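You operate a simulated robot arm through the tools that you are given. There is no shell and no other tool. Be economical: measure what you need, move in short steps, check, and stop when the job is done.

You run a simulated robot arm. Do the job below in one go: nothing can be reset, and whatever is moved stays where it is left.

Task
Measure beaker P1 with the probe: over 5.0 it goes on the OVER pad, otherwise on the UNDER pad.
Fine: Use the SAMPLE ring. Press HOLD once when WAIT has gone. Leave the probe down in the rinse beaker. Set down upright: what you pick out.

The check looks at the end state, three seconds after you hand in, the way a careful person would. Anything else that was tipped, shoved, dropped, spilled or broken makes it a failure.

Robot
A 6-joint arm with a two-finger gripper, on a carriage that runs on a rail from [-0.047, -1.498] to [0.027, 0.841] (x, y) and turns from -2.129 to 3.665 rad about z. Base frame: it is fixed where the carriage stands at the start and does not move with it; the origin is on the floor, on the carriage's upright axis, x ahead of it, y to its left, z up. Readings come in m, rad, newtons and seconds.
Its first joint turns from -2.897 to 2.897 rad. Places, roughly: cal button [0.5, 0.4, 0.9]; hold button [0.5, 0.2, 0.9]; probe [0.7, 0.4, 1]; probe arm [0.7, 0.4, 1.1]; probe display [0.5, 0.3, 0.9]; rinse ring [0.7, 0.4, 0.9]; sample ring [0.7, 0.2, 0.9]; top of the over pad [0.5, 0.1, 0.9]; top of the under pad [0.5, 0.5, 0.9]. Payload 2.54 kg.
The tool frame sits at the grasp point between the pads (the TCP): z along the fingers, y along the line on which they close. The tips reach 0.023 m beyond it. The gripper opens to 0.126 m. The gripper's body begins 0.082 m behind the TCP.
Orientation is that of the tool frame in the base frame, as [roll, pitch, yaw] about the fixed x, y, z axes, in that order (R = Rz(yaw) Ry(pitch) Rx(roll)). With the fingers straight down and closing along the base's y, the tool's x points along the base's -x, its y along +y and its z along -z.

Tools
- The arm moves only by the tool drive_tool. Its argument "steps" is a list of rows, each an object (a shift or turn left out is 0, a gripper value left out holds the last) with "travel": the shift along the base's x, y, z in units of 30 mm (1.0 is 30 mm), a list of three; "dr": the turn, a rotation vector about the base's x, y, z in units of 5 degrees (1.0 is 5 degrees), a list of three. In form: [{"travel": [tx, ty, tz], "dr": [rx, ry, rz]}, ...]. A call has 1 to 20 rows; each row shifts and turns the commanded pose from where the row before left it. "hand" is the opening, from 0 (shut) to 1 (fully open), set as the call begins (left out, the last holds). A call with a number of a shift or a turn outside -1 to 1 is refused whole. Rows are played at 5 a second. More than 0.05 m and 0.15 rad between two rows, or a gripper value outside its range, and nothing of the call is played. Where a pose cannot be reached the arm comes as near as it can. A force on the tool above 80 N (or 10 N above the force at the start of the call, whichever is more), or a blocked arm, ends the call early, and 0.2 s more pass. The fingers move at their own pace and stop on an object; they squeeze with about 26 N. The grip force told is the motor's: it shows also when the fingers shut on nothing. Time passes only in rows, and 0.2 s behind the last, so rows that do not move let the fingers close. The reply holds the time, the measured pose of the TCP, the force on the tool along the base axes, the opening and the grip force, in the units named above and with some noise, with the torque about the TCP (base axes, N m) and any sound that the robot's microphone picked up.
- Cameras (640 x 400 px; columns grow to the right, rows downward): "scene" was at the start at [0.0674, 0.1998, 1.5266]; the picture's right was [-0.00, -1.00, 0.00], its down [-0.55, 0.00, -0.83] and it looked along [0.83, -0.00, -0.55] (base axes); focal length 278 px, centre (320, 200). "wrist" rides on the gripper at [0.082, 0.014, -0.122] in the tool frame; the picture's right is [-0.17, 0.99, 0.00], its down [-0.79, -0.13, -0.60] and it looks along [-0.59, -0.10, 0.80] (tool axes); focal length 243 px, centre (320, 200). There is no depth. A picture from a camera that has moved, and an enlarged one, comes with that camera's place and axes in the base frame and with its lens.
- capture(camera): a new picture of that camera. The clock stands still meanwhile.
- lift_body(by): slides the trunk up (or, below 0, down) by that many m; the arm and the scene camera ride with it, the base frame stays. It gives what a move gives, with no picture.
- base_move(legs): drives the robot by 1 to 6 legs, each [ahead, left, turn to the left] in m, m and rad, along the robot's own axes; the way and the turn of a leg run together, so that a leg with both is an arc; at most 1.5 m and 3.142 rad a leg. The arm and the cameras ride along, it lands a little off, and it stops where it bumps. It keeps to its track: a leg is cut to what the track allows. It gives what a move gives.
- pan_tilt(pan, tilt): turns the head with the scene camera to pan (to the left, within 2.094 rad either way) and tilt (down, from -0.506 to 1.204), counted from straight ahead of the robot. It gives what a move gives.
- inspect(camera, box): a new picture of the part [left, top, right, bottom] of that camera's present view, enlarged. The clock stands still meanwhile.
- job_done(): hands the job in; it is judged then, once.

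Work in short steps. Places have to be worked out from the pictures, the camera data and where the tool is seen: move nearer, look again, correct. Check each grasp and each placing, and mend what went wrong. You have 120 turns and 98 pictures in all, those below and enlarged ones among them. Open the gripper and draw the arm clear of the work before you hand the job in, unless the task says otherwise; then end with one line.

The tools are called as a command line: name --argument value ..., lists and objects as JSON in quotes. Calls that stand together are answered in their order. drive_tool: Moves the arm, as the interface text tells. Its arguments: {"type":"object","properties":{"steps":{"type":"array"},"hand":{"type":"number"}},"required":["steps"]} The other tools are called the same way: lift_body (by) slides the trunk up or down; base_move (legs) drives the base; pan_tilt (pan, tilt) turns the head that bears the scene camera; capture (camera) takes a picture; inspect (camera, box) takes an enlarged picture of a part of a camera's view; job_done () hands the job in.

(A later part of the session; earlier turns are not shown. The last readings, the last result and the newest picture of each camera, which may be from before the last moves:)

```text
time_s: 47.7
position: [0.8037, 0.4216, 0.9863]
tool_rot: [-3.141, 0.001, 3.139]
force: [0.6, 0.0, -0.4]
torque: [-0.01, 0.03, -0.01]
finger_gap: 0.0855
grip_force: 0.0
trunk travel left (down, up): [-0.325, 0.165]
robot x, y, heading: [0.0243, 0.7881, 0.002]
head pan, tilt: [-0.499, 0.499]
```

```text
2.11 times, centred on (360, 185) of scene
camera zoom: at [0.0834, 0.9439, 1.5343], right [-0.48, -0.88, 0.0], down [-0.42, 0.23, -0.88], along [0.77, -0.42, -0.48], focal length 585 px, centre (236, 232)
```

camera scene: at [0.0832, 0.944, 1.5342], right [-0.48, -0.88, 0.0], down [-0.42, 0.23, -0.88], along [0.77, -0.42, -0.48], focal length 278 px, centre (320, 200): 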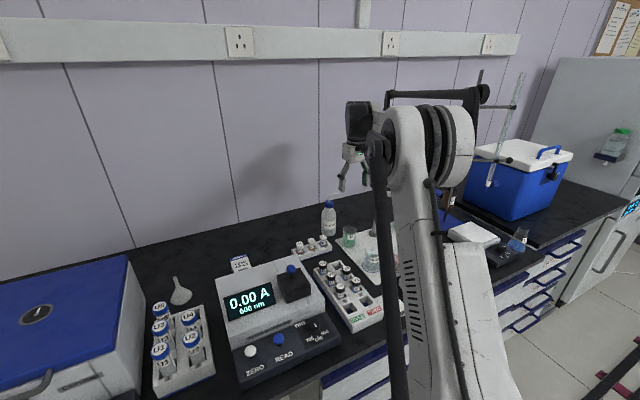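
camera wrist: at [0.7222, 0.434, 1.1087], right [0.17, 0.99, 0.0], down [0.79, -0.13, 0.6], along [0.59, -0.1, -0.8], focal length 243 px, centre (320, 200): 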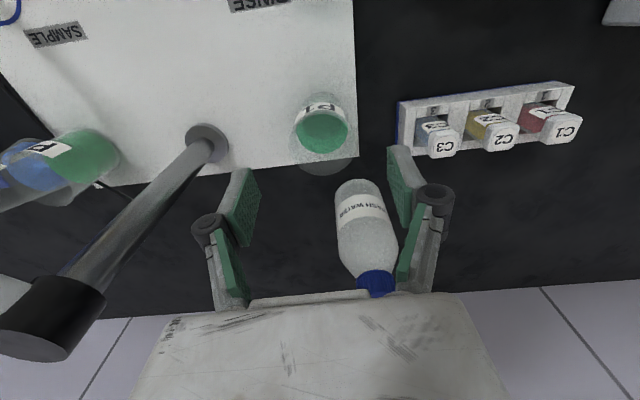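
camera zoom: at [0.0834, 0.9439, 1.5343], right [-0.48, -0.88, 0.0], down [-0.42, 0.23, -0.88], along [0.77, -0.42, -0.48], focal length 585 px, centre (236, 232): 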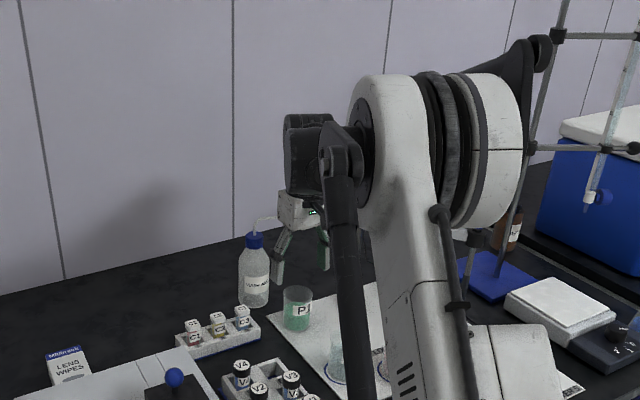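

Well aligned. Descend the last 75 mm slowly.

drive_tool --steps '[{"travel": [0, 0, -0.5]}, {"travel": [0, 0, -0.5]}, {"travel": [0, 0, -0.5]}, {"travel": [0, 0, -0.5]}, {"travel": [0, 0, -0.5]}, {}]'

capture --camera "wrist"

inspect --camera "scene" --box '[300, 130, 400, 270]'

```text
time_s: 49.1
position: [0.8038, 0.4206, 0.913]
tool_rot: [-3.141, 0.0, 3.14]
force: [0.1, 0.1, -0.2]
torque: [0.0, 0.02, 0.01]
finger_gap: 0.0856
grip_force: 0.1
trunk travel left (down, up): [-0.325, 0.165]
robot x, y, heading: [0.0273, 0.7852, -0.0]
head pan, tilt: [-0.499, 0.499]
```

```text
60 pictures are left
camera wrist: at [0.7211, 0.4328, 1.0349], right [0.17, 0.99, 0.0], down [0.79, -0.13, 0.6], along [0.59, -0.1, -0.8], focal length 243 px, centre (320, 200)
```

wrist: 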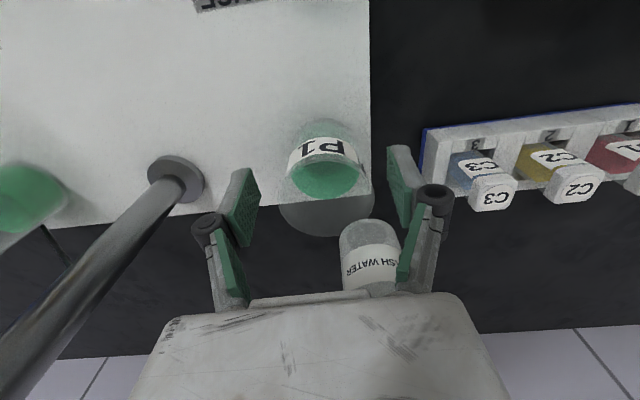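

```text
2.86 times, centred on (350, 200) of scene
camera zoom: at [0.0833, 0.9439, 1.5342], right [-0.48, -0.88, 0.0], down [-0.42, 0.23, -0.88], along [0.77, -0.42, -0.48], focal length 794 px, centre (234, 200)
```

zoom: 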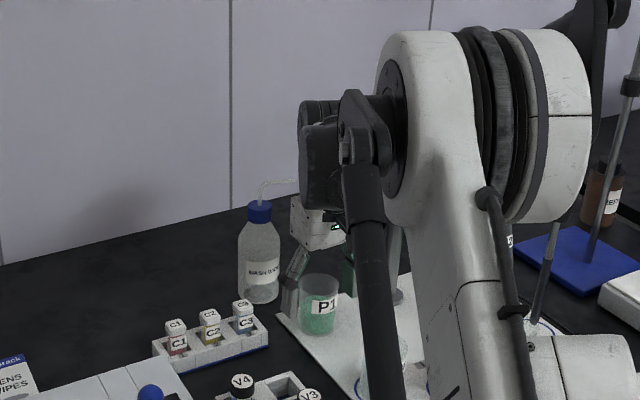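

The rim ellipse puts P1 at about (0.800, 0.423), between the pads. Closing.

drive_tool --hand 0 --steps '[{"travel": [-0.1, 0.07, 0]}, {}, {}, {}, {}]'

capture --camera "wrist"

```text
time_s: 50.3
position: [0.7991, 0.4227, 0.9132]
tool_rot: [3.141, 0.0, 3.14]
force: [-0.3, 0.4, 0.2]
torque: [0.02, -0.03, 0.01]
finger_gap: 0.0531
grip_force: 26.3
trunk travel left (down, up): [-0.325, 0.165]
robot x, y, heading: [0.0236, 0.7879, 0.001]
head pan, tilt: [-0.499, 0.499]
```

```text
58 pictures are left
camera wrist: at [0.7181, 0.435, 1.0351], right [0.17, 0.99, 0.0], down [0.79, -0.13, 0.6], along [0.59, -0.1, -0.8], focal length 243 px, centre (320, 200)
```

wrist: 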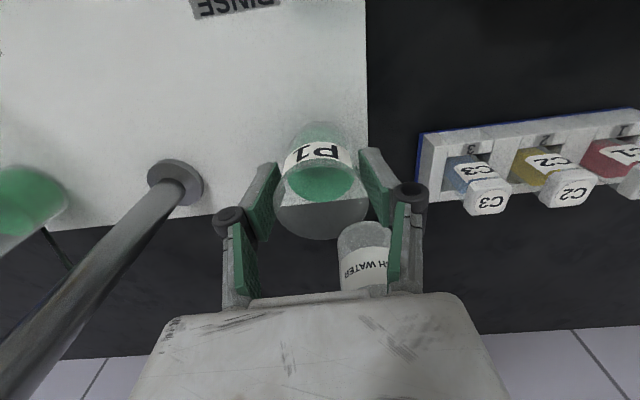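

Gripped (53 mm). Lifting gently.

drive_tool --steps '[{"travel": [0, 0, 0.2]}, {"travel": [0, 0, 0.4]}, {"travel": [0, 0, 0.6]}, {"travel": [0, 0, 0.6]}, {"travel": [0, 0, 0.6]}, {"travel": [0, 0, 0.6]}, {"travel": [0, 0, 0.6]}, {"travel": [0, 0, 0.6]}, {"travel": [0, 0, 0.6]}, {"travel": [0, 0, 0.6]}, {"travel": [0, 0, 0.4]}, {}]'

capture --camera "wrist"

```text
time_s: 52.9
position: [0.7999, 0.4235, 1.0871]
tool_rot: [-3.141, -0.001, 3.139]
force: [0.8, 0.3, -1.2]
torque: [-0.03, 0.0, 0.03]
finger_gap: 0.0532
grip_force: 25.6
trunk travel left (down, up): [-0.325, 0.165]
robot x, y, heading: [0.0271, 0.7886, 0.0]
head pan, tilt: [-0.499, 0.499]
```

```text
57 pictures are left
camera wrist: at [0.7172, 0.4353, 1.2085], right [0.17, 0.99, 0.0], down [0.79, -0.13, 0.6], along [0.59, -0.1, -0.8], focal length 243 px, centre (320, 200)
```

wrist: 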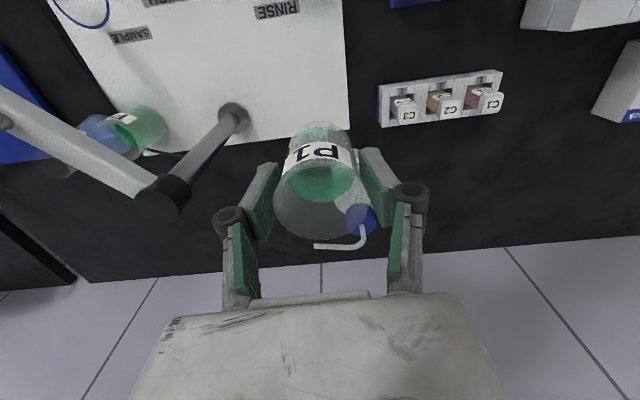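

Held upright. Carry back to x≈0.5 at z 1.15, then drive the carriage right.

drive_tool --steps '[{"travel": [-0.3, 0, 0.4]}, {"travel": [-0.55, 0.1, 0.4]}, {"travel": [-0.55, 0.2, 0.4]}, {"travel": [-0.55, 0.2, 0.4]}, {"travel": [-0.55, 0.2, 0.4]}, {"travel": [-0.55, 0.2, 0]}, {"travel": [-0.55, 0.2, 0]}, {"travel": [-0.55, 0.2, 0]}, {"travel": [-0.55, 0.2, 0]}, {"travel": [-0.55, 0.2, 0]}, {"travel": [-0.55, 0.2, 0]}, {"travel": [-0.55, 0.2, 0]}, {"travel": [-0.55, 0.2, 0]}, {"travel": [-0.55, 0.2, 0]}, {"travel": [-0.55, 0.2, 0]}, {"travel": [-0.55, 0.2, 0]}, {"travel": [-0.55, 0.2, 0]}, {"travel": [-0.55, 0.2, 0]}, {"travel": [-0.4, 0.1, 0]}, {"travel": [-0.2, 0, 0]}]'

base_move --legs '[[0, -0.4, 0]]'

pan_tilt --pan -0.2 --tilt 0.65

capture --camera "scene"

capture --camera "wrist"

```text
time_s: 57.1
position: [0.4913, 0.5244, 1.1449]
tool_rot: [-3.141, 0.0, 3.139]
force: [0.0, -0.7, -1.1]
torque: [0.02, -0.01, 0.0]
finger_gap: 0.0529
grip_force: 26.0
trunk travel left (down, up): [-0.325, 0.165]
robot x, y, heading: [0.025, 0.7868, 0.002]
head pan, tilt: [-0.499, 0.499]
```

```text
time_s: 59.6
position: [0.4803, 0.1178, 1.1448]
tool_rot: [3.141, 0.001, 3.139]
force: [0.4, 0.5, -0.9]
torque: [-0.02, 0.03, 0.02]
finger_gap: 0.0531
grip_force: 26.1
trunk travel left (down, up): [-0.325, 0.165]
robot x, y, heading: [0.0102, 0.3819, -0.001]
head pan, tilt: [-0.499, 0.499]
```

```text
time_s: 60.4
position: [0.4781, 0.1161, 1.1464]
tool_rot: [3.142, -0.001, 3.139]
force: [-0.1, 0.3, -1.1]
torque: [-0.03, 0.0, -0.02]
finger_gap: 0.0534
grip_force: 26.1
trunk travel left (down, up): [-0.325, 0.165]
robot x, y, heading: [0.0122, 0.3785, -0.002]
head pan, tilt: [-0.201, 0.649]
```

```text
56 pictures are left
camera scene: at [0.0758, 0.563, 1.5209], right [-0.2, -0.98, 0.0], down [-0.59, 0.12, -0.8], along [0.78, -0.16, -0.6], focal length 278 px, centre (320, 200)
```

scene: 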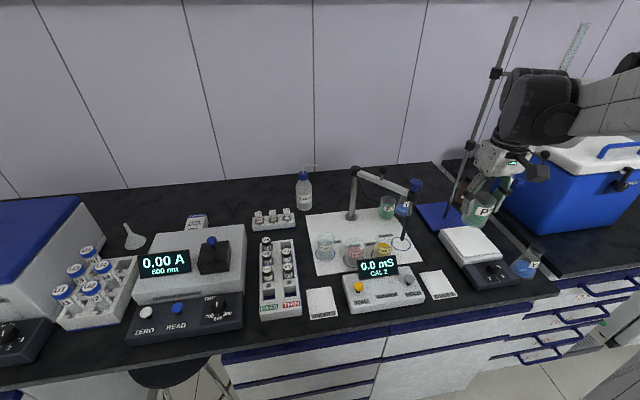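

```text
55 pictures are left
camera wrist: at [0.3965, 0.1295, 1.2678], right [0.17, 0.99, 0.0], down [0.79, -0.14, 0.6], along [0.59, -0.1, -0.8], focal length 243 px, centre (320, 200)
```

wrist: 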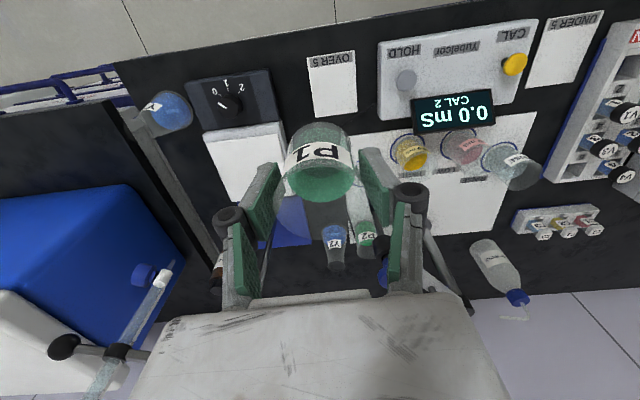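

The OVER pad centre is at about (0.481, 0.137). I'll centre over it and descend near it for the temporary stay.

drive_tool --steps '[{"travel": [0.08, 0.35, 0]}, {"travel": [0, 0.35, -0.3]}, {"travel": [0, 0, -0.6]}, {"travel": [0, 0, -0.8]}, {"travel": [0, 0, -0.8]}, {"travel": [0, 0, -0.8]}, {"travel": [0, 0, -0.8]}, {"travel": [0, 0, -0.8]}, {"travel": [0, 0, -0.8]}, {"travel": [0, 0, -0.8]}, {"travel": [0, 0, -0.7]}, {}]'

inspect --camera "scene" --box '[350, 200, 510, 310]'

capture --camera "wrist"

```text
time_s: 63.0
position: [0.48, 0.1387, 0.9297]
tool_rot: [3.14, 0.0, 3.137]
force: [0.6, -0.5, -1.1]
torque: [0.0, 0.05, 0.01]
finger_gap: 0.0535
grip_force: 25.7
trunk travel left (down, up): [-0.325, 0.165]
robot x, y, heading: [0.0148, 0.3777, 0.001]
head pan, tilt: [-0.201, 0.649]
```

```text
3.64 times, centred on (430, 255) of scene
camera zoom: at [0.0761, 0.563, 1.5209], right [-0.2, -0.98, 0.0], down [-0.59, 0.12, -0.8], along [0.78, -0.16, -0.6], focal length 1010 px, centre (-80, 0)
```

zoom: 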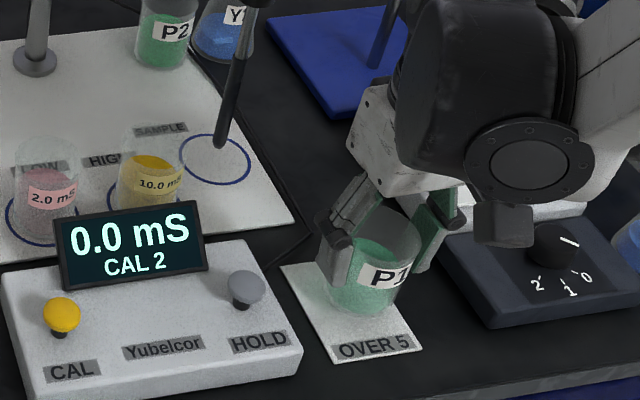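

```text
53 pictures are left
camera wrist: at [0.398, 0.1504, 1.0513], right [0.17, 0.99, 0.0], down [0.79, -0.14, 0.6], along [0.59, -0.1, -0.8], focal length 243 px, centre (320, 200)
```

wrist: 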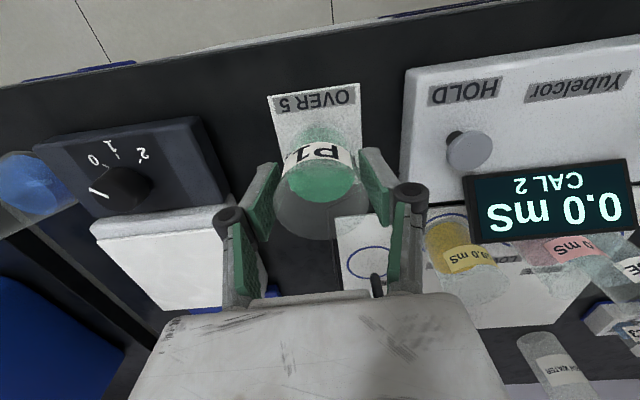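

About 17 mm above the pad. Creep down.

drive_tool --steps '[{"travel": [0, 0, -0.2]}, {"travel": [0, 0, -0.15]}, {"travel": [0, 0, -0.1]}, {"travel": [0, 0, -0.05]}, {}]'

```text
time_s: 64.2
position: [0.4807, 0.1381, 0.9151]
tool_rot: [-3.141, 0.001, 3.138]
force: [0.5, -0.5, -1.5]
torque: [0.02, -0.02, 0.01]
finger_gap: 0.0531
grip_force: 25.9
trunk travel left (down, up): [-0.325, 0.165]
robot x, y, heading: [0.0113, 0.3808, -0.0]
head pan, tilt: [-0.201, 0.649]
```

No contact yet, so I'll keep going in 1.5 mm steps.

drive_tool --steps '[{"travel": [0, 0, -0.05]}, {"travel": [0, 0, -0.05]}, {"travel": [0, 0, -0.05]}, {}]'

inspect --camera "scene" --box '[410, 240, 470, 300]'

```text
time_s: 65.2
position: [0.4823, 0.1384, 0.9109]
tool_rot: [3.141, -0.001, 3.138]
force: [2.9, -2.0, 13.3]
torque: [-0.07, -0.22, 0.0]
finger_gap: 0.0535
grip_force: 26.6
trunk travel left (down, up): [-0.325, 0.165]
robot x, y, heading: [0.0109, 0.3805, 0.001]
head pan, tilt: [-0.201, 0.649]
```

```text
6.67 times, centred on (440, 270) of scene
camera zoom: at [0.0753, 0.5633, 1.521], right [-0.2, -0.98, 0.0], down [-0.59, 0.12, -0.8], along [0.78, -0.16, -0.6], focal length 1852 px, centre (-480, -267)
```

zoom: 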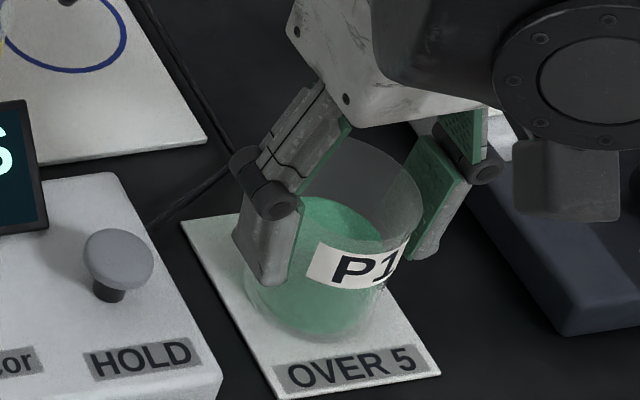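

Contact at 13 N. I'll ease up a hair, release, and rise straight up.

drive_tool --hand 0.62 --steps '[{"travel": [0, 0, 0.03]}, {}, {}, {"travel": [0, 0, 0.5]}, {"travel": [0, 0, 1]}, {"travel": [0, 0, 1]}, {"travel": [0, 0, 1]}, {"travel": [0, 0, 1]}, {"travel": [0, 0, 1]}, {"travel": [0, 0, 1]}, {"travel": [0, 0, 1]}, {"travel": [0, 0, 1]}, {"travel": [0, 0, 1]}]'

capture --camera "scene"

capture --camera "wrist"

```text
time_s: 68.0
position: [0.4805, 0.1373, 1.1968]
tool_rot: [3.141, 0.0, 3.139]
force: [0.7, -0.2, 0.4]
torque: [0.0, -0.01, -0.02]
finger_gap: 0.0784
grip_force: 0.0
trunk travel left (down, up): [-0.325, 0.165]
robot x, y, heading: [0.0119, 0.3777, -0.0]
head pan, tilt: [-0.201, 0.649]
```

```text
51 pictures are left
camera scene: at [0.0757, 0.5632, 1.5209], right [-0.2, -0.98, 0.0], down [-0.59, 0.12, -0.8], along [0.78, -0.16, -0.6], focal length 278 px, centre (320, 200)
```

scene: 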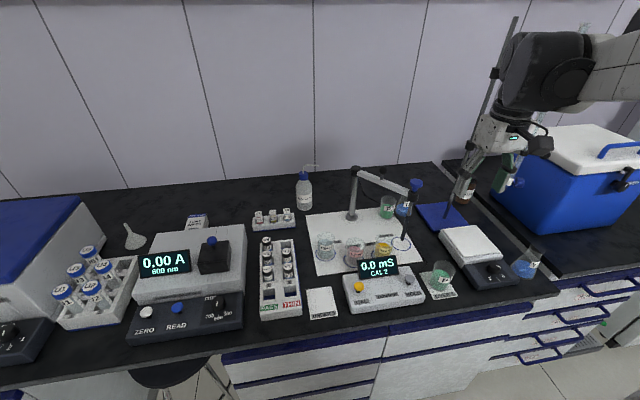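

```text
50 pictures are left
camera wrist: at [0.3996, 0.1498, 1.3186], right [0.17, 0.99, 0.0], down [0.79, -0.14, 0.6], along [0.59, -0.1, -0.8], focal length 243 px, centre (320, 200)
```

wrist: 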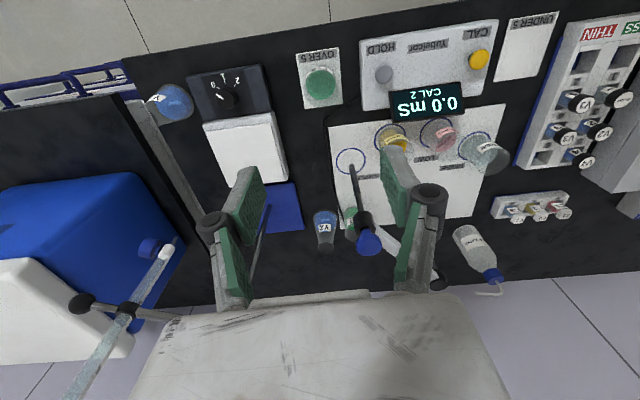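

P1 is upright on the pad. Back to the probe cap at about (0.65, 0.169), with the yaw aligned to the boom.

drive_tool --steps '[{"travel": [0, 0, 0.4], "dr": [0, 0, 0.9625]}, {"travel": [0.8, 0.15, 0], "dr": [0, 0, 0.9625]}, {"travel": [0.8, 0.15, 0], "dr": [0, 0, 0.9625]}, {"travel": [0.8, 0.15, 0], "dr": [0, 0, 0.9625]}, {"travel": [0.8, 0.15, 0], "dr": [0, 0, 0.9625]}, {"travel": [0.8, 0.15, 0], "dr": [0, 0, 0.9625]}, {"travel": [0.8, 0.15, 0], "dr": [0, 0, 0.9625]}, {"travel": [0.8, 0.15, 0], "dr": [0, 0, 0.9625]}, {}]'

capture --camera "wrist"

```text
time_s: 70.0
position: [0.6514, 0.1696, 1.2086]
tool_rot: [3.141, -0.002, -2.471]
force: [0.6, -0.5, -0.3]
torque: [-0.01, 0.02, 0.02]
finger_gap: 0.0782
grip_force: 0.0
trunk travel left (down, up): [-0.325, 0.165]
robot x, y, heading: [0.0084, 0.3758, 0.001]
head pan, tilt: [-0.201, 0.649]
```

```text
49 pictures are left
camera wrist: at [0.5784, 0.1286, 1.3307], right [-0.48, 0.88, 0.0], down [0.7, 0.39, 0.6], along [0.52, 0.29, -0.8], focal length 243 px, centre (320, 200)
```

wrist: 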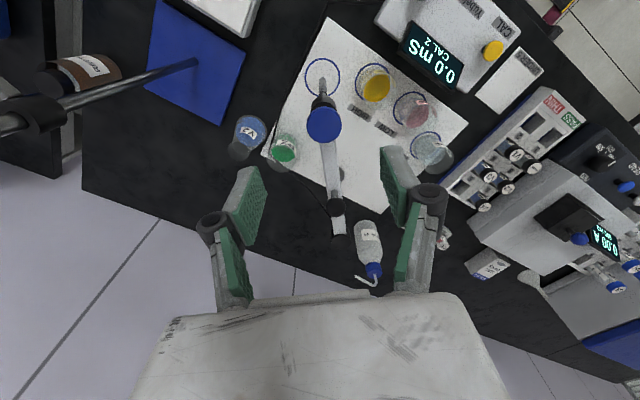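

The cap is at (0.648, 0.171). Descend and grip.

drive_tool --steps '[{"travel": [-0.1, 0.04, -0.95]}, {"travel": [0, 0, -0.95]}, {"travel": [0, 0, -0.95]}, {"travel": [0, 0, -0.95]}, {}]'

drive_tool --hand 0 --steps '[{}, {}, {}, {}]'

inspect --camera "scene" --box '[340, 130, 480, 270]'

```text
time_s: 71.2
position: [0.6472, 0.1707, 1.0931]
tool_rot: [-3.141, -0.001, -2.474]
force: [0.2, 0.4, 0.1]
torque: [0.03, 0.08, 0.01]
finger_gap: 0.0782
grip_force: 0.0
trunk travel left (down, up): [-0.325, 0.165]
robot x, y, heading: [0.0139, 0.3815, -0.002]
head pan, tilt: [-0.201, 0.649]
```

```text
time_s: 72.2
position: [0.6469, 0.1706, 1.0933]
tool_rot: [3.141, -0.001, -2.473]
force: [-0.3, 0.2, -1.7]
torque: [0.0, 0.03, 0.0]
finger_gap: 0.0294
grip_force: 44.7
trunk travel left (down, up): [-0.325, 0.165]
robot x, y, heading: [0.0142, 0.3807, -0.003]
head pan, tilt: [-0.201, 0.649]
```

```text
2.86 times, centred on (410, 200) of scene
camera zoom: at [0.0758, 0.5631, 1.5209], right [-0.2, -0.98, 0.0], down [-0.59, 0.12, -0.8], along [0.78, -0.16, -0.6], focal length 794 px, centre (63, 200)
```

zoom: 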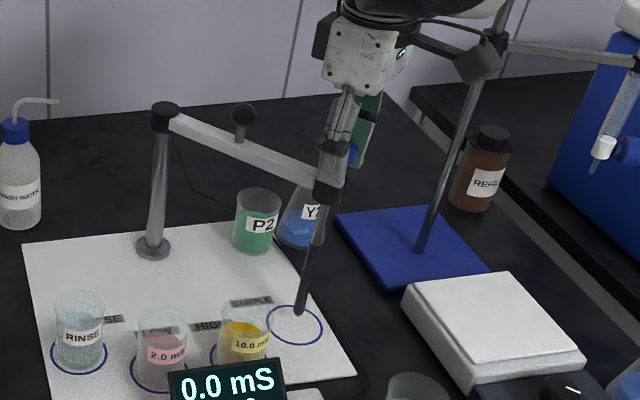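

Gripped. Lift ~75 mm, then swing back with the corrected arc centre (0.805, 0.295).

drive_tool --steps '[{"travel": [0, 0, 0.5]}, {"travel": [0, 0, 0.5]}, {"travel": [0, 0, 0.5]}, {"travel": [0, 0, 0.5]}, {"travel": [0, 0, 0.45]}, {}]'

inspect --camera "scene" --box '[340, 130, 480, 270]'

```text
time_s: 73.6
position: [0.6472, 0.17, 1.1674]
tool_rot: [3.142, 0.0, -2.472]
force: [-0.4, 0.2, -12.5]
torque: [0.12, -0.17, 0.11]
finger_gap: 0.029
grip_force: 45.3
trunk travel left (down, up): [-0.325, 0.165]
robot x, y, heading: [0.0109, 0.3811, -0.003]
head pan, tilt: [-0.201, 0.649]
```

```text
2.86 times, centred on (410, 200) of scene
camera zoom: at [0.0764, 0.5629, 1.5207], right [-0.2, -0.98, 0.0], down [-0.59, 0.12, -0.8], along [0.78, -0.16, -0.6], focal length 794 px, centre (63, 200)
```

zoom: 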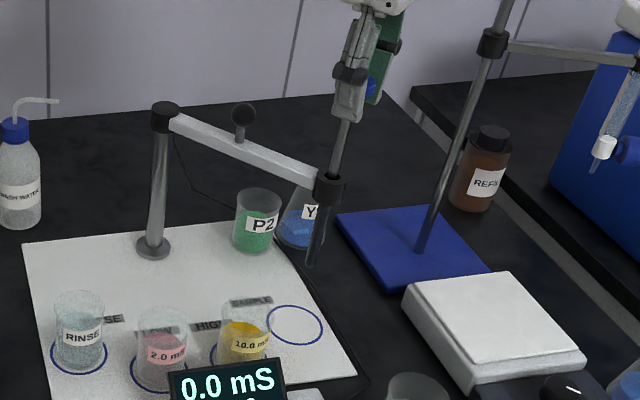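

Swing back toward RINSE.

drive_tool --steps '[{"travel": [-0.34, 0.472, 0], "dr": [0, 0, -1]}, {"travel": [-0.298, 0.5, 0], "dr": [0, 0, -1]}, {"travel": [-0.253, 0.524, 0], "dr": [0, 0, -1]}, {"travel": [-0.207, 0.544, 0], "dr": [0, 0, -1]}, {"travel": [-0.158, 0.56, 0], "dr": [0, 0, -1]}, {"travel": [-0.109, 0.571, 0], "dr": [0, 0, -1]}, {"travel": [-0.059, 0.579, 0], "dr": [0, 0, -1]}, {"travel": [-0.008, 0.582, 0], "dr": [0, 0, -1]}, {"travel": [0.043, 0.58, 0], "dr": [0, 0, -1]}, {"travel": [0.093, 0.574, 0], "dr": [0, 0, -1]}, {"travel": [0.143, 0.564, 0], "dr": [0, 0, -1]}, {"travel": [0.191, 0.549, 0], "dr": [0, 0, -1]}, {"travel": [0.238, 0.53, 0], "dr": [0, 0, -1]}, {"travel": [0.284, 0.508, 0], "dr": [0, 0, -1]}, {"travel": [0.327, 0.481, 0], "dr": [0, 0, -1]}, {"travel": [0.368, 0.451, 0], "dr": [0, 0, -1]}, {}]'

inspect --camera "scene" --box '[270, 150, 430, 290]'

capture --camera "wrist"

```text
time_s: 77.2
position: [0.6571, 0.4321, 1.1683]
tool_rot: [3.142, 0.0, 2.416]
force: [-20.3, 20.3, -55.9]
torque: [0.6, 0.34, 0.3]
finger_gap: 0.0292
grip_force: 45.2
trunk travel left (down, up): [-0.325, 0.165]
robot x, y, heading: [0.016, 0.3793, -0.001]
head pan, tilt: [-0.201, 0.649]
```

```text
2.86 times, centred on (350, 220) of scene
camera zoom: at [0.0771, 0.5656, 1.5203], right [-0.2, -0.98, 0.0], down [-0.59, 0.12, -0.8], along [0.78, -0.16, -0.61], focal length 794 px, centre (234, 143)
```

zoom: 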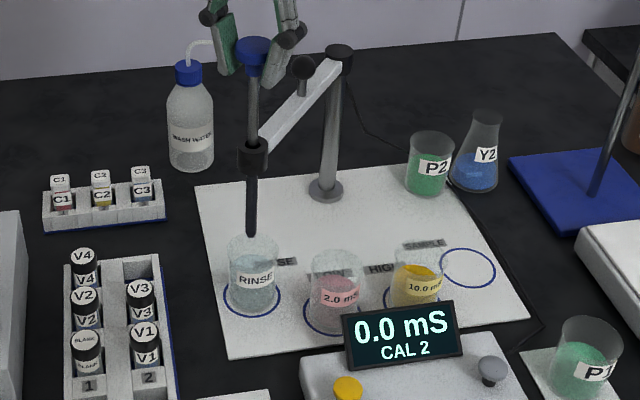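

```text
45 pictures are left
camera wrist: at [0.604, 0.4951, 1.2892], right [0.78, 0.63, 0.0], down [0.5, -0.62, 0.6], along [0.37, -0.47, -0.8], focal length 243 px, centre (320, 200)
```

wrist: 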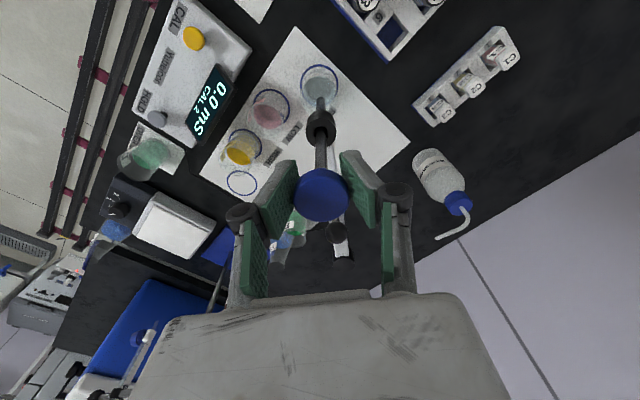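

Over RINSE. I'll relieve the strain, then lower into the rinse beaker.

drive_tool --steps '[{"travel": [-0.12, 0.02, -0.2]}, {"travel": [0, 0, -0.3]}, {"travel": [0, 0, -0.3]}, {}]'

inspect --camera "scene" --box '[290, 190, 370, 280]'

```text
time_s: 78.2
position: [0.6535, 0.426, 1.1435]
tool_rot: [3.141, 0.001, 2.411]
force: [9.0, -10.5, -0.5]
torque: [-0.62, -0.53, -0.55]
finger_gap: 0.0294
grip_force: 44.9
trunk travel left (down, up): [-0.325, 0.165]
robot x, y, heading: [0.0131, 0.3819, -0.003]
head pan, tilt: [-0.201, 0.649]
```

```text
4.44 times, centred on (330, 235) of scene
camera zoom: at [0.0767, 0.5619, 1.521], right [-0.2, -0.98, 0.0], down [-0.59, 0.12, -0.8], along [0.78, -0.16, -0.61], focal length 1235 px, centre (276, 44)
```

zoom: 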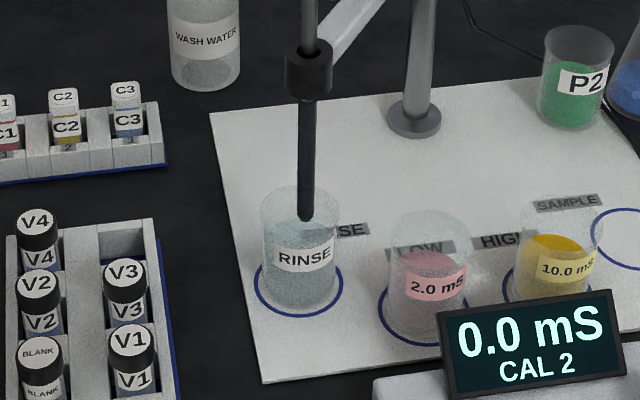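

The tip is inside the beaker. Lower fully and release.

drive_tool --steps '[{"travel": [0, 0, -0.4]}, {"travel": [0, 0, -0.4]}, {"travel": [0, 0, -0.4]}, {"travel": [0, 0, -0.35]}, {}]'

inspect --camera "scene" --box '[290, 190, 370, 280]'

```text
time_s: 79.4
position: [0.6527, 0.4264, 1.0957]
tool_rot: [-3.141, -0.002, 2.413]
force: [24.3, -16.9, -1.8]
torque: [-0.26, -0.42, 0.1]
finger_gap: 0.0292
grip_force: 44.7
trunk travel left (down, up): [-0.325, 0.165]
robot x, y, heading: [0.0098, 0.3781, -0.002]
head pan, tilt: [-0.201, 0.649]
```

```text
4.44 times, centred on (330, 235) of scene
camera zoom: at [0.0781, 0.5614, 1.5209], right [-0.2, -0.98, 0.0], down [-0.59, 0.12, -0.8], along [0.78, -0.16, -0.61], focal length 1235 px, centre (276, 44)
```

zoom: 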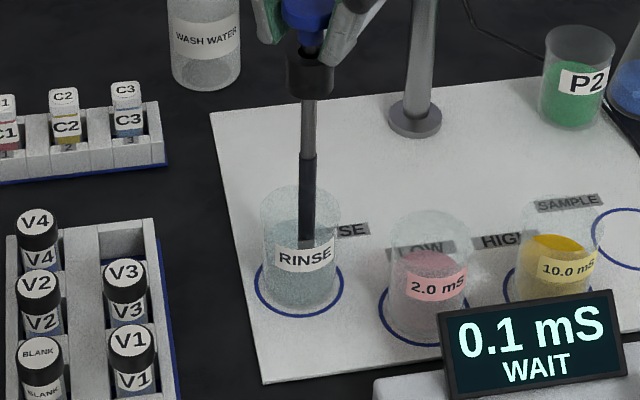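

In the rinse, reading 0.1 WAIT. I'll relieve the side strain, release and rise.

drive_tool --steps '[{"travel": [0.08, -0.06, 0]}, {}]'

drive_tool --hand 0.62 --steps '[{}, {}, {}, {"travel": [0, 0, 0.6]}, {"travel": [0, 0, 1]}, {"travel": [0, 0, 1]}, {"travel": [0, 0, 1]}, {"travel": [0, 0, 0.5]}]'

capture --camera "scene"

```text
time_s: 80.0
position: [0.652, 0.4254, 1.0974]
tool_rot: [3.14, -0.002, 2.416]
force: [2.9, -5.9, -1.7]
torque: [0.24, 0.54, -0.59]
finger_gap: 0.0291
grip_force: 44.8
trunk travel left (down, up): [-0.325, 0.165]
robot x, y, heading: [0.0145, 0.3796, 0.004]
head pan, tilt: [-0.201, 0.649]
```

```text
time_s: 81.8
position: [0.6523, 0.4273, 1.2212]
tool_rot: [3.14, 0.0, 2.415]
force: [-0.3, -0.9, -0.2]
torque: [0.03, -0.02, 0.0]
finger_gap: 0.0782
grip_force: 0.0
trunk travel left (down, up): [-0.325, 0.165]
robot x, y, heading: [0.0126, 0.3811, 0.0]
head pan, tilt: [-0.201, 0.649]
```

```text
42 pictures are left
camera scene: at [0.0755, 0.5631, 1.5209], right [-0.2, -0.98, 0.0], down [-0.59, 0.12, -0.8], along [0.78, -0.16, -0.6], focal length 278 px, centre (320, 200)
```

scene: 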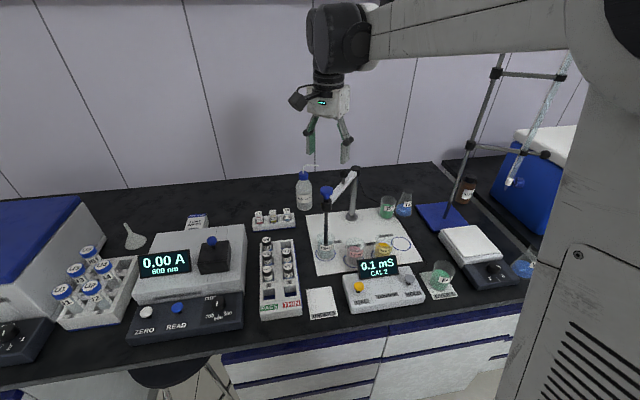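

The probe is back in rinse at 0.1 mS. Now over to P1 on the pad.

drive_tool --hand 0.66 --steps '[{"travel": [-0.57, -0.963, 0], "dr": [0, 0, 0.83]}, {"travel": [-0.57, -0.963, 0], "dr": [0, 0, 0.83]}, {"travel": [-0.57, -0.963, 0], "dr": [0, 0, 0.83]}, {"travel": [-0.57, -0.963, 0], "dr": [0, 0, 0.83]}, {"travel": [-0.57, -0.963, 0], "dr": [0, 0, 0.83]}, {"travel": [-0.57, -0.963, 0], "dr": [0, 0, 0.83]}, {"travel": [-0.57, -0.963, 0], "dr": [0, 0, 0.83]}, {"travel": [-0.57, -0.963, 0], "dr": [0, 0, 0.83]}, {"travel": [-0.57, -0.963, 0], "dr": [0, 0, 0.83]}, {"travel": [-0.57, -0.963, 0], "dr": [0, 0, 0.83]}, {"travel": [0, 0, -1]}, {"travel": [0, 0, -1]}, {"travel": [0, 0, -1]}, {"travel": [0, 0, -1]}, {"travel": [0, 0, -1]}, {}]'

capture --camera "wrist"

```text
time_s: 85.2
position: [0.4804, 0.1361, 1.0682]
tool_rot: [-3.141, 0.0, 3.138]
force: [0.3, -0.1, -0.8]
torque: [0.02, 0.05, 0.0]
finger_gap: 0.083
grip_force: 0.1
trunk travel left (down, up): [-0.325, 0.165]
robot x, y, heading: [0.0125, 0.3796, 0.006]
head pan, tilt: [-0.201, 0.649]
```

```text
41 pictures are left
camera wrist: at [0.3994, 0.1485, 1.1909], right [0.17, 0.99, 0.0], down [0.79, -0.14, 0.6], along [0.59, -0.1, -0.8], focal length 243 px, centre (320, 200)
```

wrist: 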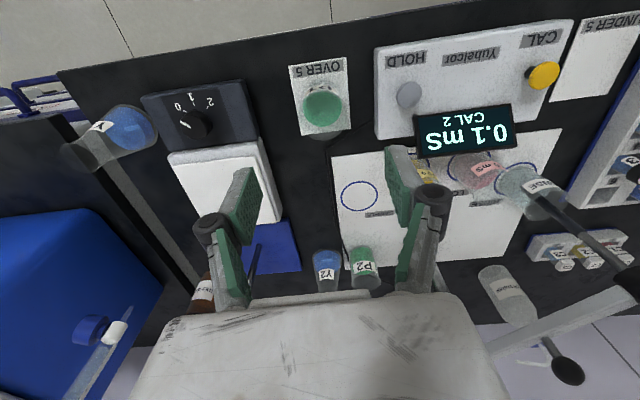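

P1 is at about (0.483, 0.137) and the sample ring centre at (0.654, 0.175). Descend and grip.

drive_tool --steps '[{"travel": [0.07, 0.04, -0.8]}, {"travel": [0, 0, -0.9]}, {"travel": [0, 0, -0.9]}, {"travel": [0, 0, -0.9]}, {"travel": [0, 0, -0.9]}, {"travel": [0, 0, -0.8]}, {}]'

capture --camera "wrist"

```text
time_s: 86.8
position: [0.486, 0.1393, 0.9125]
tool_rot: [3.14, 0.0, 3.138]
force: [0.0, 0.6, 0.4]
torque: [0.0, 0.03, -0.01]
finger_gap: 0.083
grip_force: 0.1
trunk travel left (down, up): [-0.325, 0.165]
robot x, y, heading: [0.0113, 0.377, -0.002]
head pan, tilt: [-0.201, 0.649]
```

```text
40 pictures are left
camera wrist: at [0.4028, 0.1516, 1.0352], right [0.17, 0.99, 0.0], down [0.79, -0.14, 0.6], along [0.59, -0.1, -0.8], focal length 243 px, centre (320, 200)
```

wrist: 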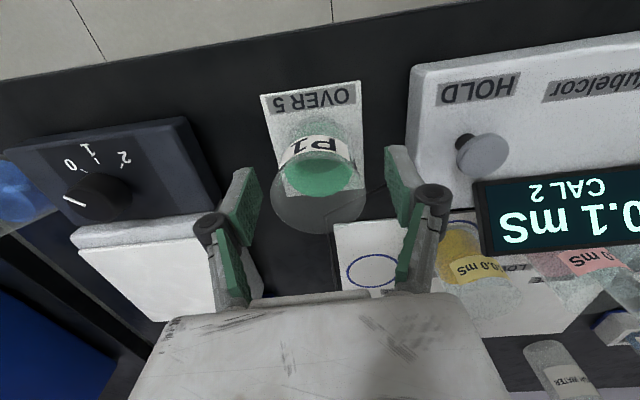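

The rim centre is at about (0.480, 0.139). Nudge back 6 mm and close.

drive_tool --steps '[{"travel": [-0.18, 0, 0]}, {}]'

drive_tool --hand 0 --steps '[{}, {}, {}, {}, {}]'

drive_tool --steps '[{"travel": [0, 0, 0.2]}, {"travel": [0, 0, 0.4]}, {"travel": [0, 0, 0.6]}, {"travel": [0, 0, 0.6]}, {"travel": [0, 0, 0.6]}, {"travel": [0, 0, 0.6]}, {"travel": [0, 0, 0.4]}, {}]'

capture --camera "wrist"

```text
time_s: 87.4
position: [0.4797, 0.1397, 0.9137]
tool_rot: [-3.141, -0.001, 3.138]
force: [-0.8, -0.7, 0.2]
torque: [-0.03, 0.02, 0.0]
finger_gap: 0.0833
grip_force: 0.1
trunk travel left (down, up): [-0.325, 0.165]
robot x, y, heading: [0.0096, 0.3792, -0.002]
head pan, tilt: [-0.201, 0.649]
```

```text
time_s: 88.6
position: [0.479, 0.1392, 0.9137]
tool_rot: [-3.14, 0.0, 3.139]
force: [-0.1, 0.7, 0.8]
torque: [0.02, 0.02, -0.02]
finger_gap: 0.0535
grip_force: 26.2
trunk travel left (down, up): [-0.325, 0.165]
robot x, y, heading: [0.0125, 0.3774, -0.001]
head pan, tilt: [-0.201, 0.649]
```

```text
time_s: 90.4
position: [0.4777, 0.1401, 1.0158]
tool_rot: [3.141, 0.001, 3.138]
force: [-0.5, -0.4, -1.2]
torque: [0.02, 0.01, 0.01]
finger_gap: 0.0533
grip_force: 26.1
trunk travel left (down, up): [-0.325, 0.165]
robot x, y, heading: [0.0133, 0.3795, -0.002]
head pan, tilt: [-0.201, 0.649]
```

```text
39 pictures are left
camera wrist: at [0.3945, 0.1521, 1.1381], right [0.17, 0.99, 0.0], down [0.79, -0.14, 0.6], along [0.59, -0.1, -0.8], focal length 243 px, centre (320, 200)
```

wrist: 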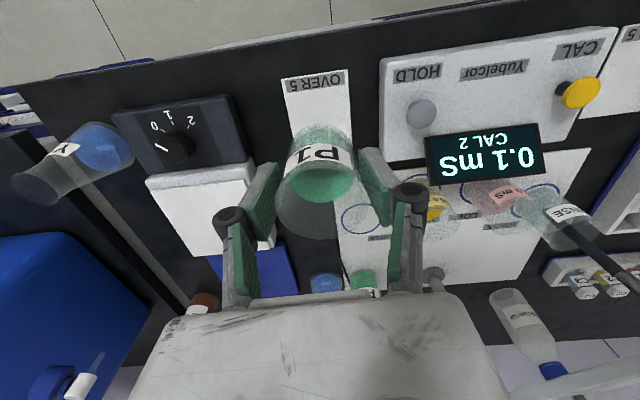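

Held. Carry to above the SAMPLE ring.

drive_tool --steps '[{"travel": [0.2, 0, 0.3]}, {"travel": [0.4, 0.1, 0.2]}, {"travel": [0.5, 0.11, 0]}, {"travel": [0.5, 0.11, 0]}, {"travel": [0.5, 0.11, 0]}, {"travel": [0.5, 0.11, 0]}, {"travel": [0.5, 0.11, 0]}, {"travel": [0.5, 0.11, 0]}, {"travel": [0.5, 0.11, 0]}, {"travel": [0.5, 0.11, 0]}, {"travel": [0.5, 0.11, 0]}, {"travel": [0.5, 0.08, 0]}, {"travel": [0.27, 0, 0]}, {}]'

inspect --camera "scene" --box '[340, 170, 480, 290]'

capture --camera "wrist"

```text
time_s: 93.4
position: [0.6546, 0.174, 1.0315]
tool_rot: [3.141, 0.0, 3.138]
force: [0.3, 0.4, -1.3]
torque: [0.01, -0.02, 0.03]
finger_gap: 0.0535
grip_force: 25.8
trunk travel left (down, up): [-0.325, 0.165]
robot x, y, heading: [0.0117, 0.3814, -0.003]
head pan, tilt: [-0.201, 0.649]
```

```text
3.33 times, centred on (410, 230) of scene
camera zoom: at [0.0759, 0.5631, 1.5209], right [-0.2, -0.98, 0.0], down [-0.59, 0.12, -0.8], along [0.78, -0.16, -0.6], focal length 926 px, centre (20, 100)
```

zoom: 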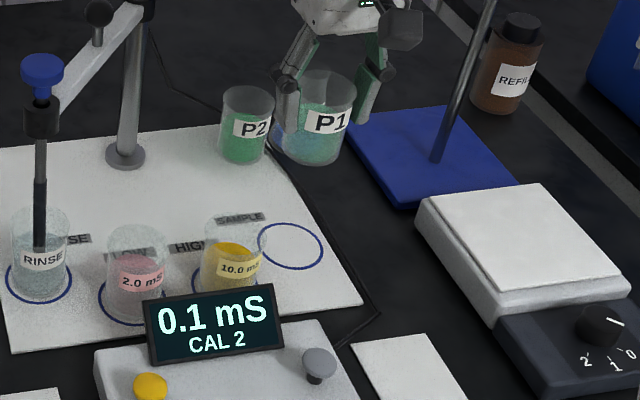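

```text
37 pictures are left
camera wrist: at [0.5725, 0.1857, 1.1534], right [0.17, 0.99, 0.0], down [0.79, -0.14, 0.6], along [0.59, -0.1, -0.8], focal length 243 px, centre (320, 200)
```

wrist: 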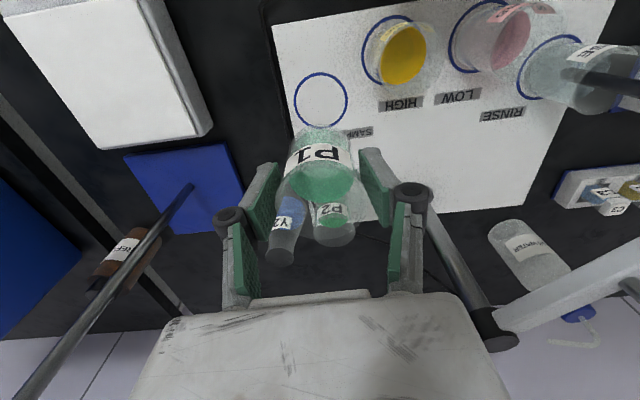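

The ring centre is at about (0.652, 0.174). Lower to just above the plate.

drive_tool --steps '[{"travel": [-0.07, 0, -0.3]}, {"travel": [0, 0, -0.6]}, {"travel": [0, 0, -0.6]}, {"travel": [0, 0, -0.6]}, {"travel": [0, 0, -0.6]}, {"travel": [0, 0, -0.6]}, {"travel": [0, 0, -0.25]}, {}]'

inspect --camera "scene" --box '[360, 190, 460, 280]'

inspect --camera "wrist" --box '[220, 50, 440, 250]'

```text
time_s: 95.2
position: [0.6525, 0.1743, 0.9219]
tool_rot: [-3.141, 0.001, 3.137]
force: [0.4, -0.3, -0.1]
torque: [0.0, 0.02, -0.02]
finger_gap: 0.0535
grip_force: 26.0
trunk travel left (down, up): [-0.325, 0.165]
robot x, y, heading: [0.0109, 0.3829, -0.001]
head pan, tilt: [-0.201, 0.649]
```

```text
4.44 times, centred on (410, 235) of scene
camera zoom: at [0.0758, 0.5631, 1.5209], right [-0.2, -0.98, 0.0], down [-0.59, 0.12, -0.8], along [0.78, -0.16, -0.6], focal length 1235 px, centre (-80, 44)
```

zoom: 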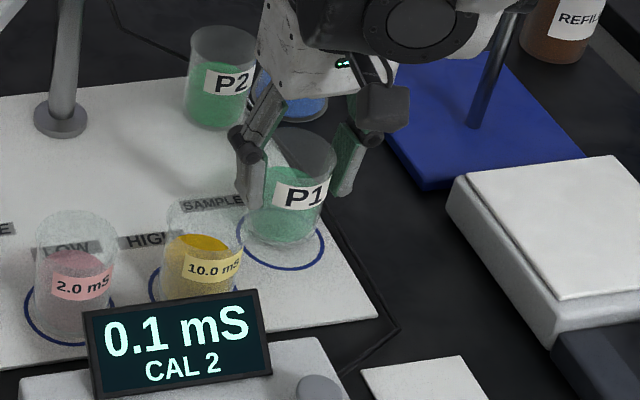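

```text
2.00 times, centred on (330, 150) of wrist
camera zoom: at [0.5701, 0.1861, 1.0461], right [0.17, 0.99, 0.0], down [0.79, -0.14, 0.6], along [0.59, -0.1, -0.8], focal length 485 px, centre (300, 300)
```

zoom: 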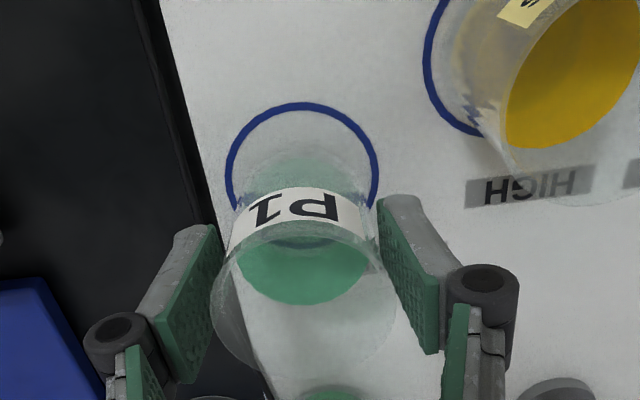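

Ring fits; nudge 3 mm nearer and creep down to contact.

drive_tool --steps '[{"travel": [-0.1, 0, -0.1]}, {"travel": [0, 0, -0.07]}, {"travel": [0, 0, -0.05]}, {}]'

```text
time_s: 96.2
position: [0.6497, 0.1733, 0.9182]
tool_rot: [-3.14, 0.0, 3.137]
force: [-0.3, -0.6, -0.7]
torque: [0.01, 0.03, 0.01]
finger_gap: 0.053
grip_force: 25.8
trunk travel left (down, up): [-0.325, 0.165]
robot x, y, heading: [0.0139, 0.3808, 0.001]
head pan, tilt: [-0.201, 0.649]
```

drive_tool --steps '[{"travel": [0, 0, -0.05]}, {"travel": [0, 0, -0.05]}, {}]'

```text
time_s: 97.0
position: [0.6495, 0.1732, 0.9162]
tool_rot: [3.14, -0.001, 3.139]
force: [2.5, -1.5, 6.1]
torque: [0.04, -0.16, -0.08]
finger_gap: 0.0533
grip_force: 25.8
trunk travel left (down, up): [-0.325, 0.165]
robot x, y, heading: [0.0134, 0.3835, 0.002]
head pan, tilt: [-0.201, 0.649]
```

Contact at 6 N. Release P1 in the ring and rise.

drive_tool --hand 0.6 --steps '[{}, {}, {}, {"travel": [0, 0, 0.5]}, {"travel": [0, 0, 1]}, {"travel": [0, 0, 1]}, {"travel": [0, 0, 1]}, {"travel": [0, 0, 1]}, {"travel": [0, 0, 1]}, {"travel": [0, 0, 1]}, {"travel": [0, 0, 1]}, {"travel": [0, 0, 1]}, {"travel": [0, 0, 1]}, {"travel": [0, 0, 0.5]}]'

inspect --camera "scene" --box '[300, 170, 460, 290]'

capture --camera "wrist"

```text
time_s: 100.0
position: [0.6485, 0.1745, 1.2144]
tool_rot: [-3.14, 0.001, 3.139]
force: [0.9, -1.0, 0.2]
torque: [0.04, 0.0, 0.03]
finger_gap: 0.0759
grip_force: 0.1
trunk travel left (down, up): [-0.325, 0.165]
robot x, y, heading: [0.0134, 0.3794, -0.001]
head pan, tilt: [-0.201, 0.649]
```

```text
3.33 times, centred on (380, 230) of scene
camera zoom: at [0.0757, 0.5632, 1.5209], right [-0.2, -0.98, 0.0], down [-0.59, 0.12, -0.8], along [0.78, -0.16, -0.6], focal length 926 px, centre (120, 100)
```

zoom: 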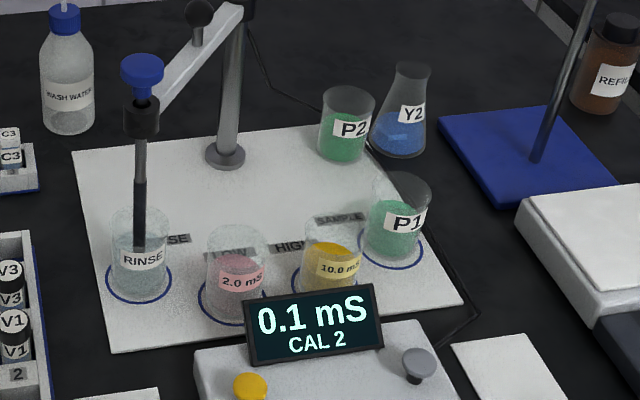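

```text
33 pictures are left
camera wrist: at [0.5663, 0.186, 1.3358], right [0.17, 0.99, 0.0], down [0.79, -0.14, 0.6], along [0.59, -0.1, -0.8], focal length 243 px, centre (320, 200)
```

wrist: 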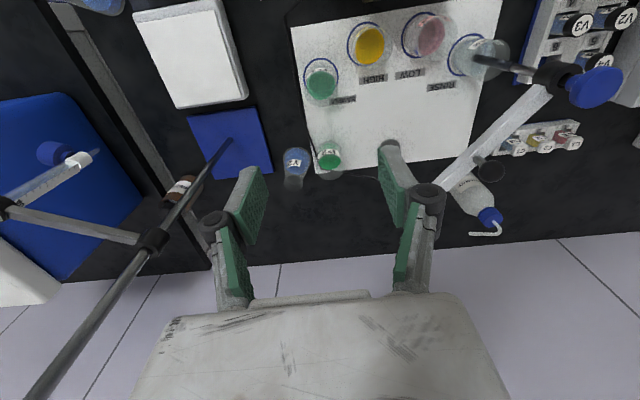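

P1 sits in the SAMPLE ring. Now back to the cap at about (0.653, 0.426).

drive_tool --steps '[{"travel": [0.015, 0.933, 0], "dr": [0, 0, -0.902]}, {"travel": [0.015, 0.933, 0], "dr": [0, 0, -0.902]}, {"travel": [0.015, 0.933, 0], "dr": [0, 0, -0.902]}, {"travel": [0.015, 0.933, 0], "dr": [0, 0, -0.902]}, {"travel": [0.015, 0.933, 0], "dr": [0, 0, -0.902]}, {"travel": [0.015, 0.933, 0], "dr": [0, 0, -0.902]}, {"travel": [0.015, 0.933, 0], "dr": [0, 0, -0.902]}, {"travel": [0.015, 0.933, 0], "dr": [0, 0, -0.902]}, {"travel": [0.015, 0.933, 0], "dr": [0, 0, -0.902]}, {}]'

capture --camera "wrist"

```text
time_s: 102.2
position: [0.6525, 0.4291, 1.2142]
tool_rot: [3.141, 0.001, 2.429]
force: [-1.3, -0.1, 0.0]
torque: [-0.01, -0.01, 0.0]
finger_gap: 0.0757
grip_force: 0.1
trunk travel left (down, up): [-0.325, 0.165]
robot x, y, heading: [0.0074, 0.3799, -0.006]
head pan, tilt: [-0.201, 0.649]
```

```text
32 pictures are left
camera wrist: at [0.599, 0.4908, 1.3368], right [0.77, 0.64, 0.0], down [0.51, -0.62, 0.6], along [0.38, -0.46, -0.8], focal length 243 px, centre (320, 200)
```

wrist: 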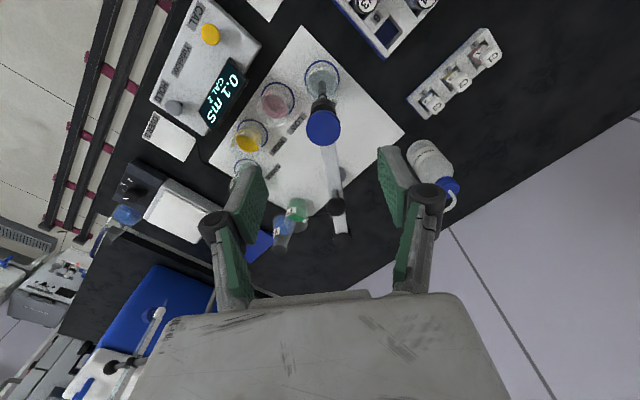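

The cap is at (0.657, 0.425). Descend with a small correction and grip.

drive_tool --steps '[{"travel": [0.14, -0.12, -1]}, {"travel": [0, 0, -1]}, {"travel": [0, 0, -1]}, {"travel": [0, 0, -1]}, {}]'

drive_tool --hand 0 --steps '[{}, {}, {}, {}]'

drive_tool --steps '[{"travel": [0, 0, 0.5]}, {"travel": [0, 0, 0.5]}, {"travel": [0, 0, 0.5]}, {"travel": [0, 0, 0.5]}, {"travel": [0, 0, 0.45]}, {}]'

inspect --camera "scene" --box '[270, 150, 430, 290]'

```text
time_s: 103.4
position: [0.6568, 0.4234, 1.0959]
tool_rot: [-3.141, -0.002, 2.429]
force: [0.7, 0.6, 0.8]
torque: [-0.05, 0.03, 0.0]
finger_gap: 0.0753
grip_force: 0.1
trunk travel left (down, up): [-0.325, 0.165]
robot x, y, heading: [0.0142, 0.3825, -0.001]
head pan, tilt: [-0.201, 0.649]
```

```text
time_s: 104.4
position: [0.6562, 0.424, 1.097]
tool_rot: [3.141, 0.001, 2.43]
force: [0.6, 1.6, -1.1]
torque: [0.03, 0.03, 0.03]
finger_gap: 0.029
grip_force: 45.5
trunk travel left (down, up): [-0.325, 0.165]
robot x, y, heading: [0.0134, 0.3757, 0.002]
head pan, tilt: [-0.201, 0.649]
```

```text
time_s: 105.8
position: [0.6565, 0.4248, 1.1665]
tool_rot: [-3.141, -0.002, 2.43]
force: [-20.0, 14.8, -54.1]
torque: [0.13, 0.39, -0.46]
finger_gap: 0.0288
grip_force: 45.0
trunk travel left (down, up): [-0.325, 0.165]
robot x, y, heading: [0.0138, 0.3777, 0.001]
head pan, tilt: [-0.201, 0.649]
```

```text
2.86 times, centred on (350, 220) of scene
camera zoom: at [0.0769, 0.565, 1.52], right [-0.2, -0.98, 0.0], down [-0.59, 0.12, -0.8], along [0.78, -0.16, -0.61], focal length 794 px, centre (234, 143)
```

zoom: 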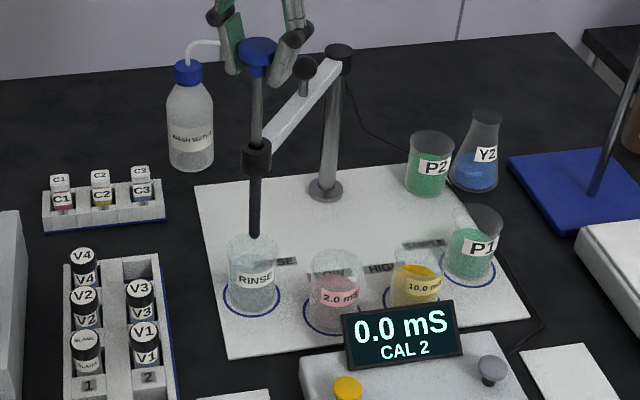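

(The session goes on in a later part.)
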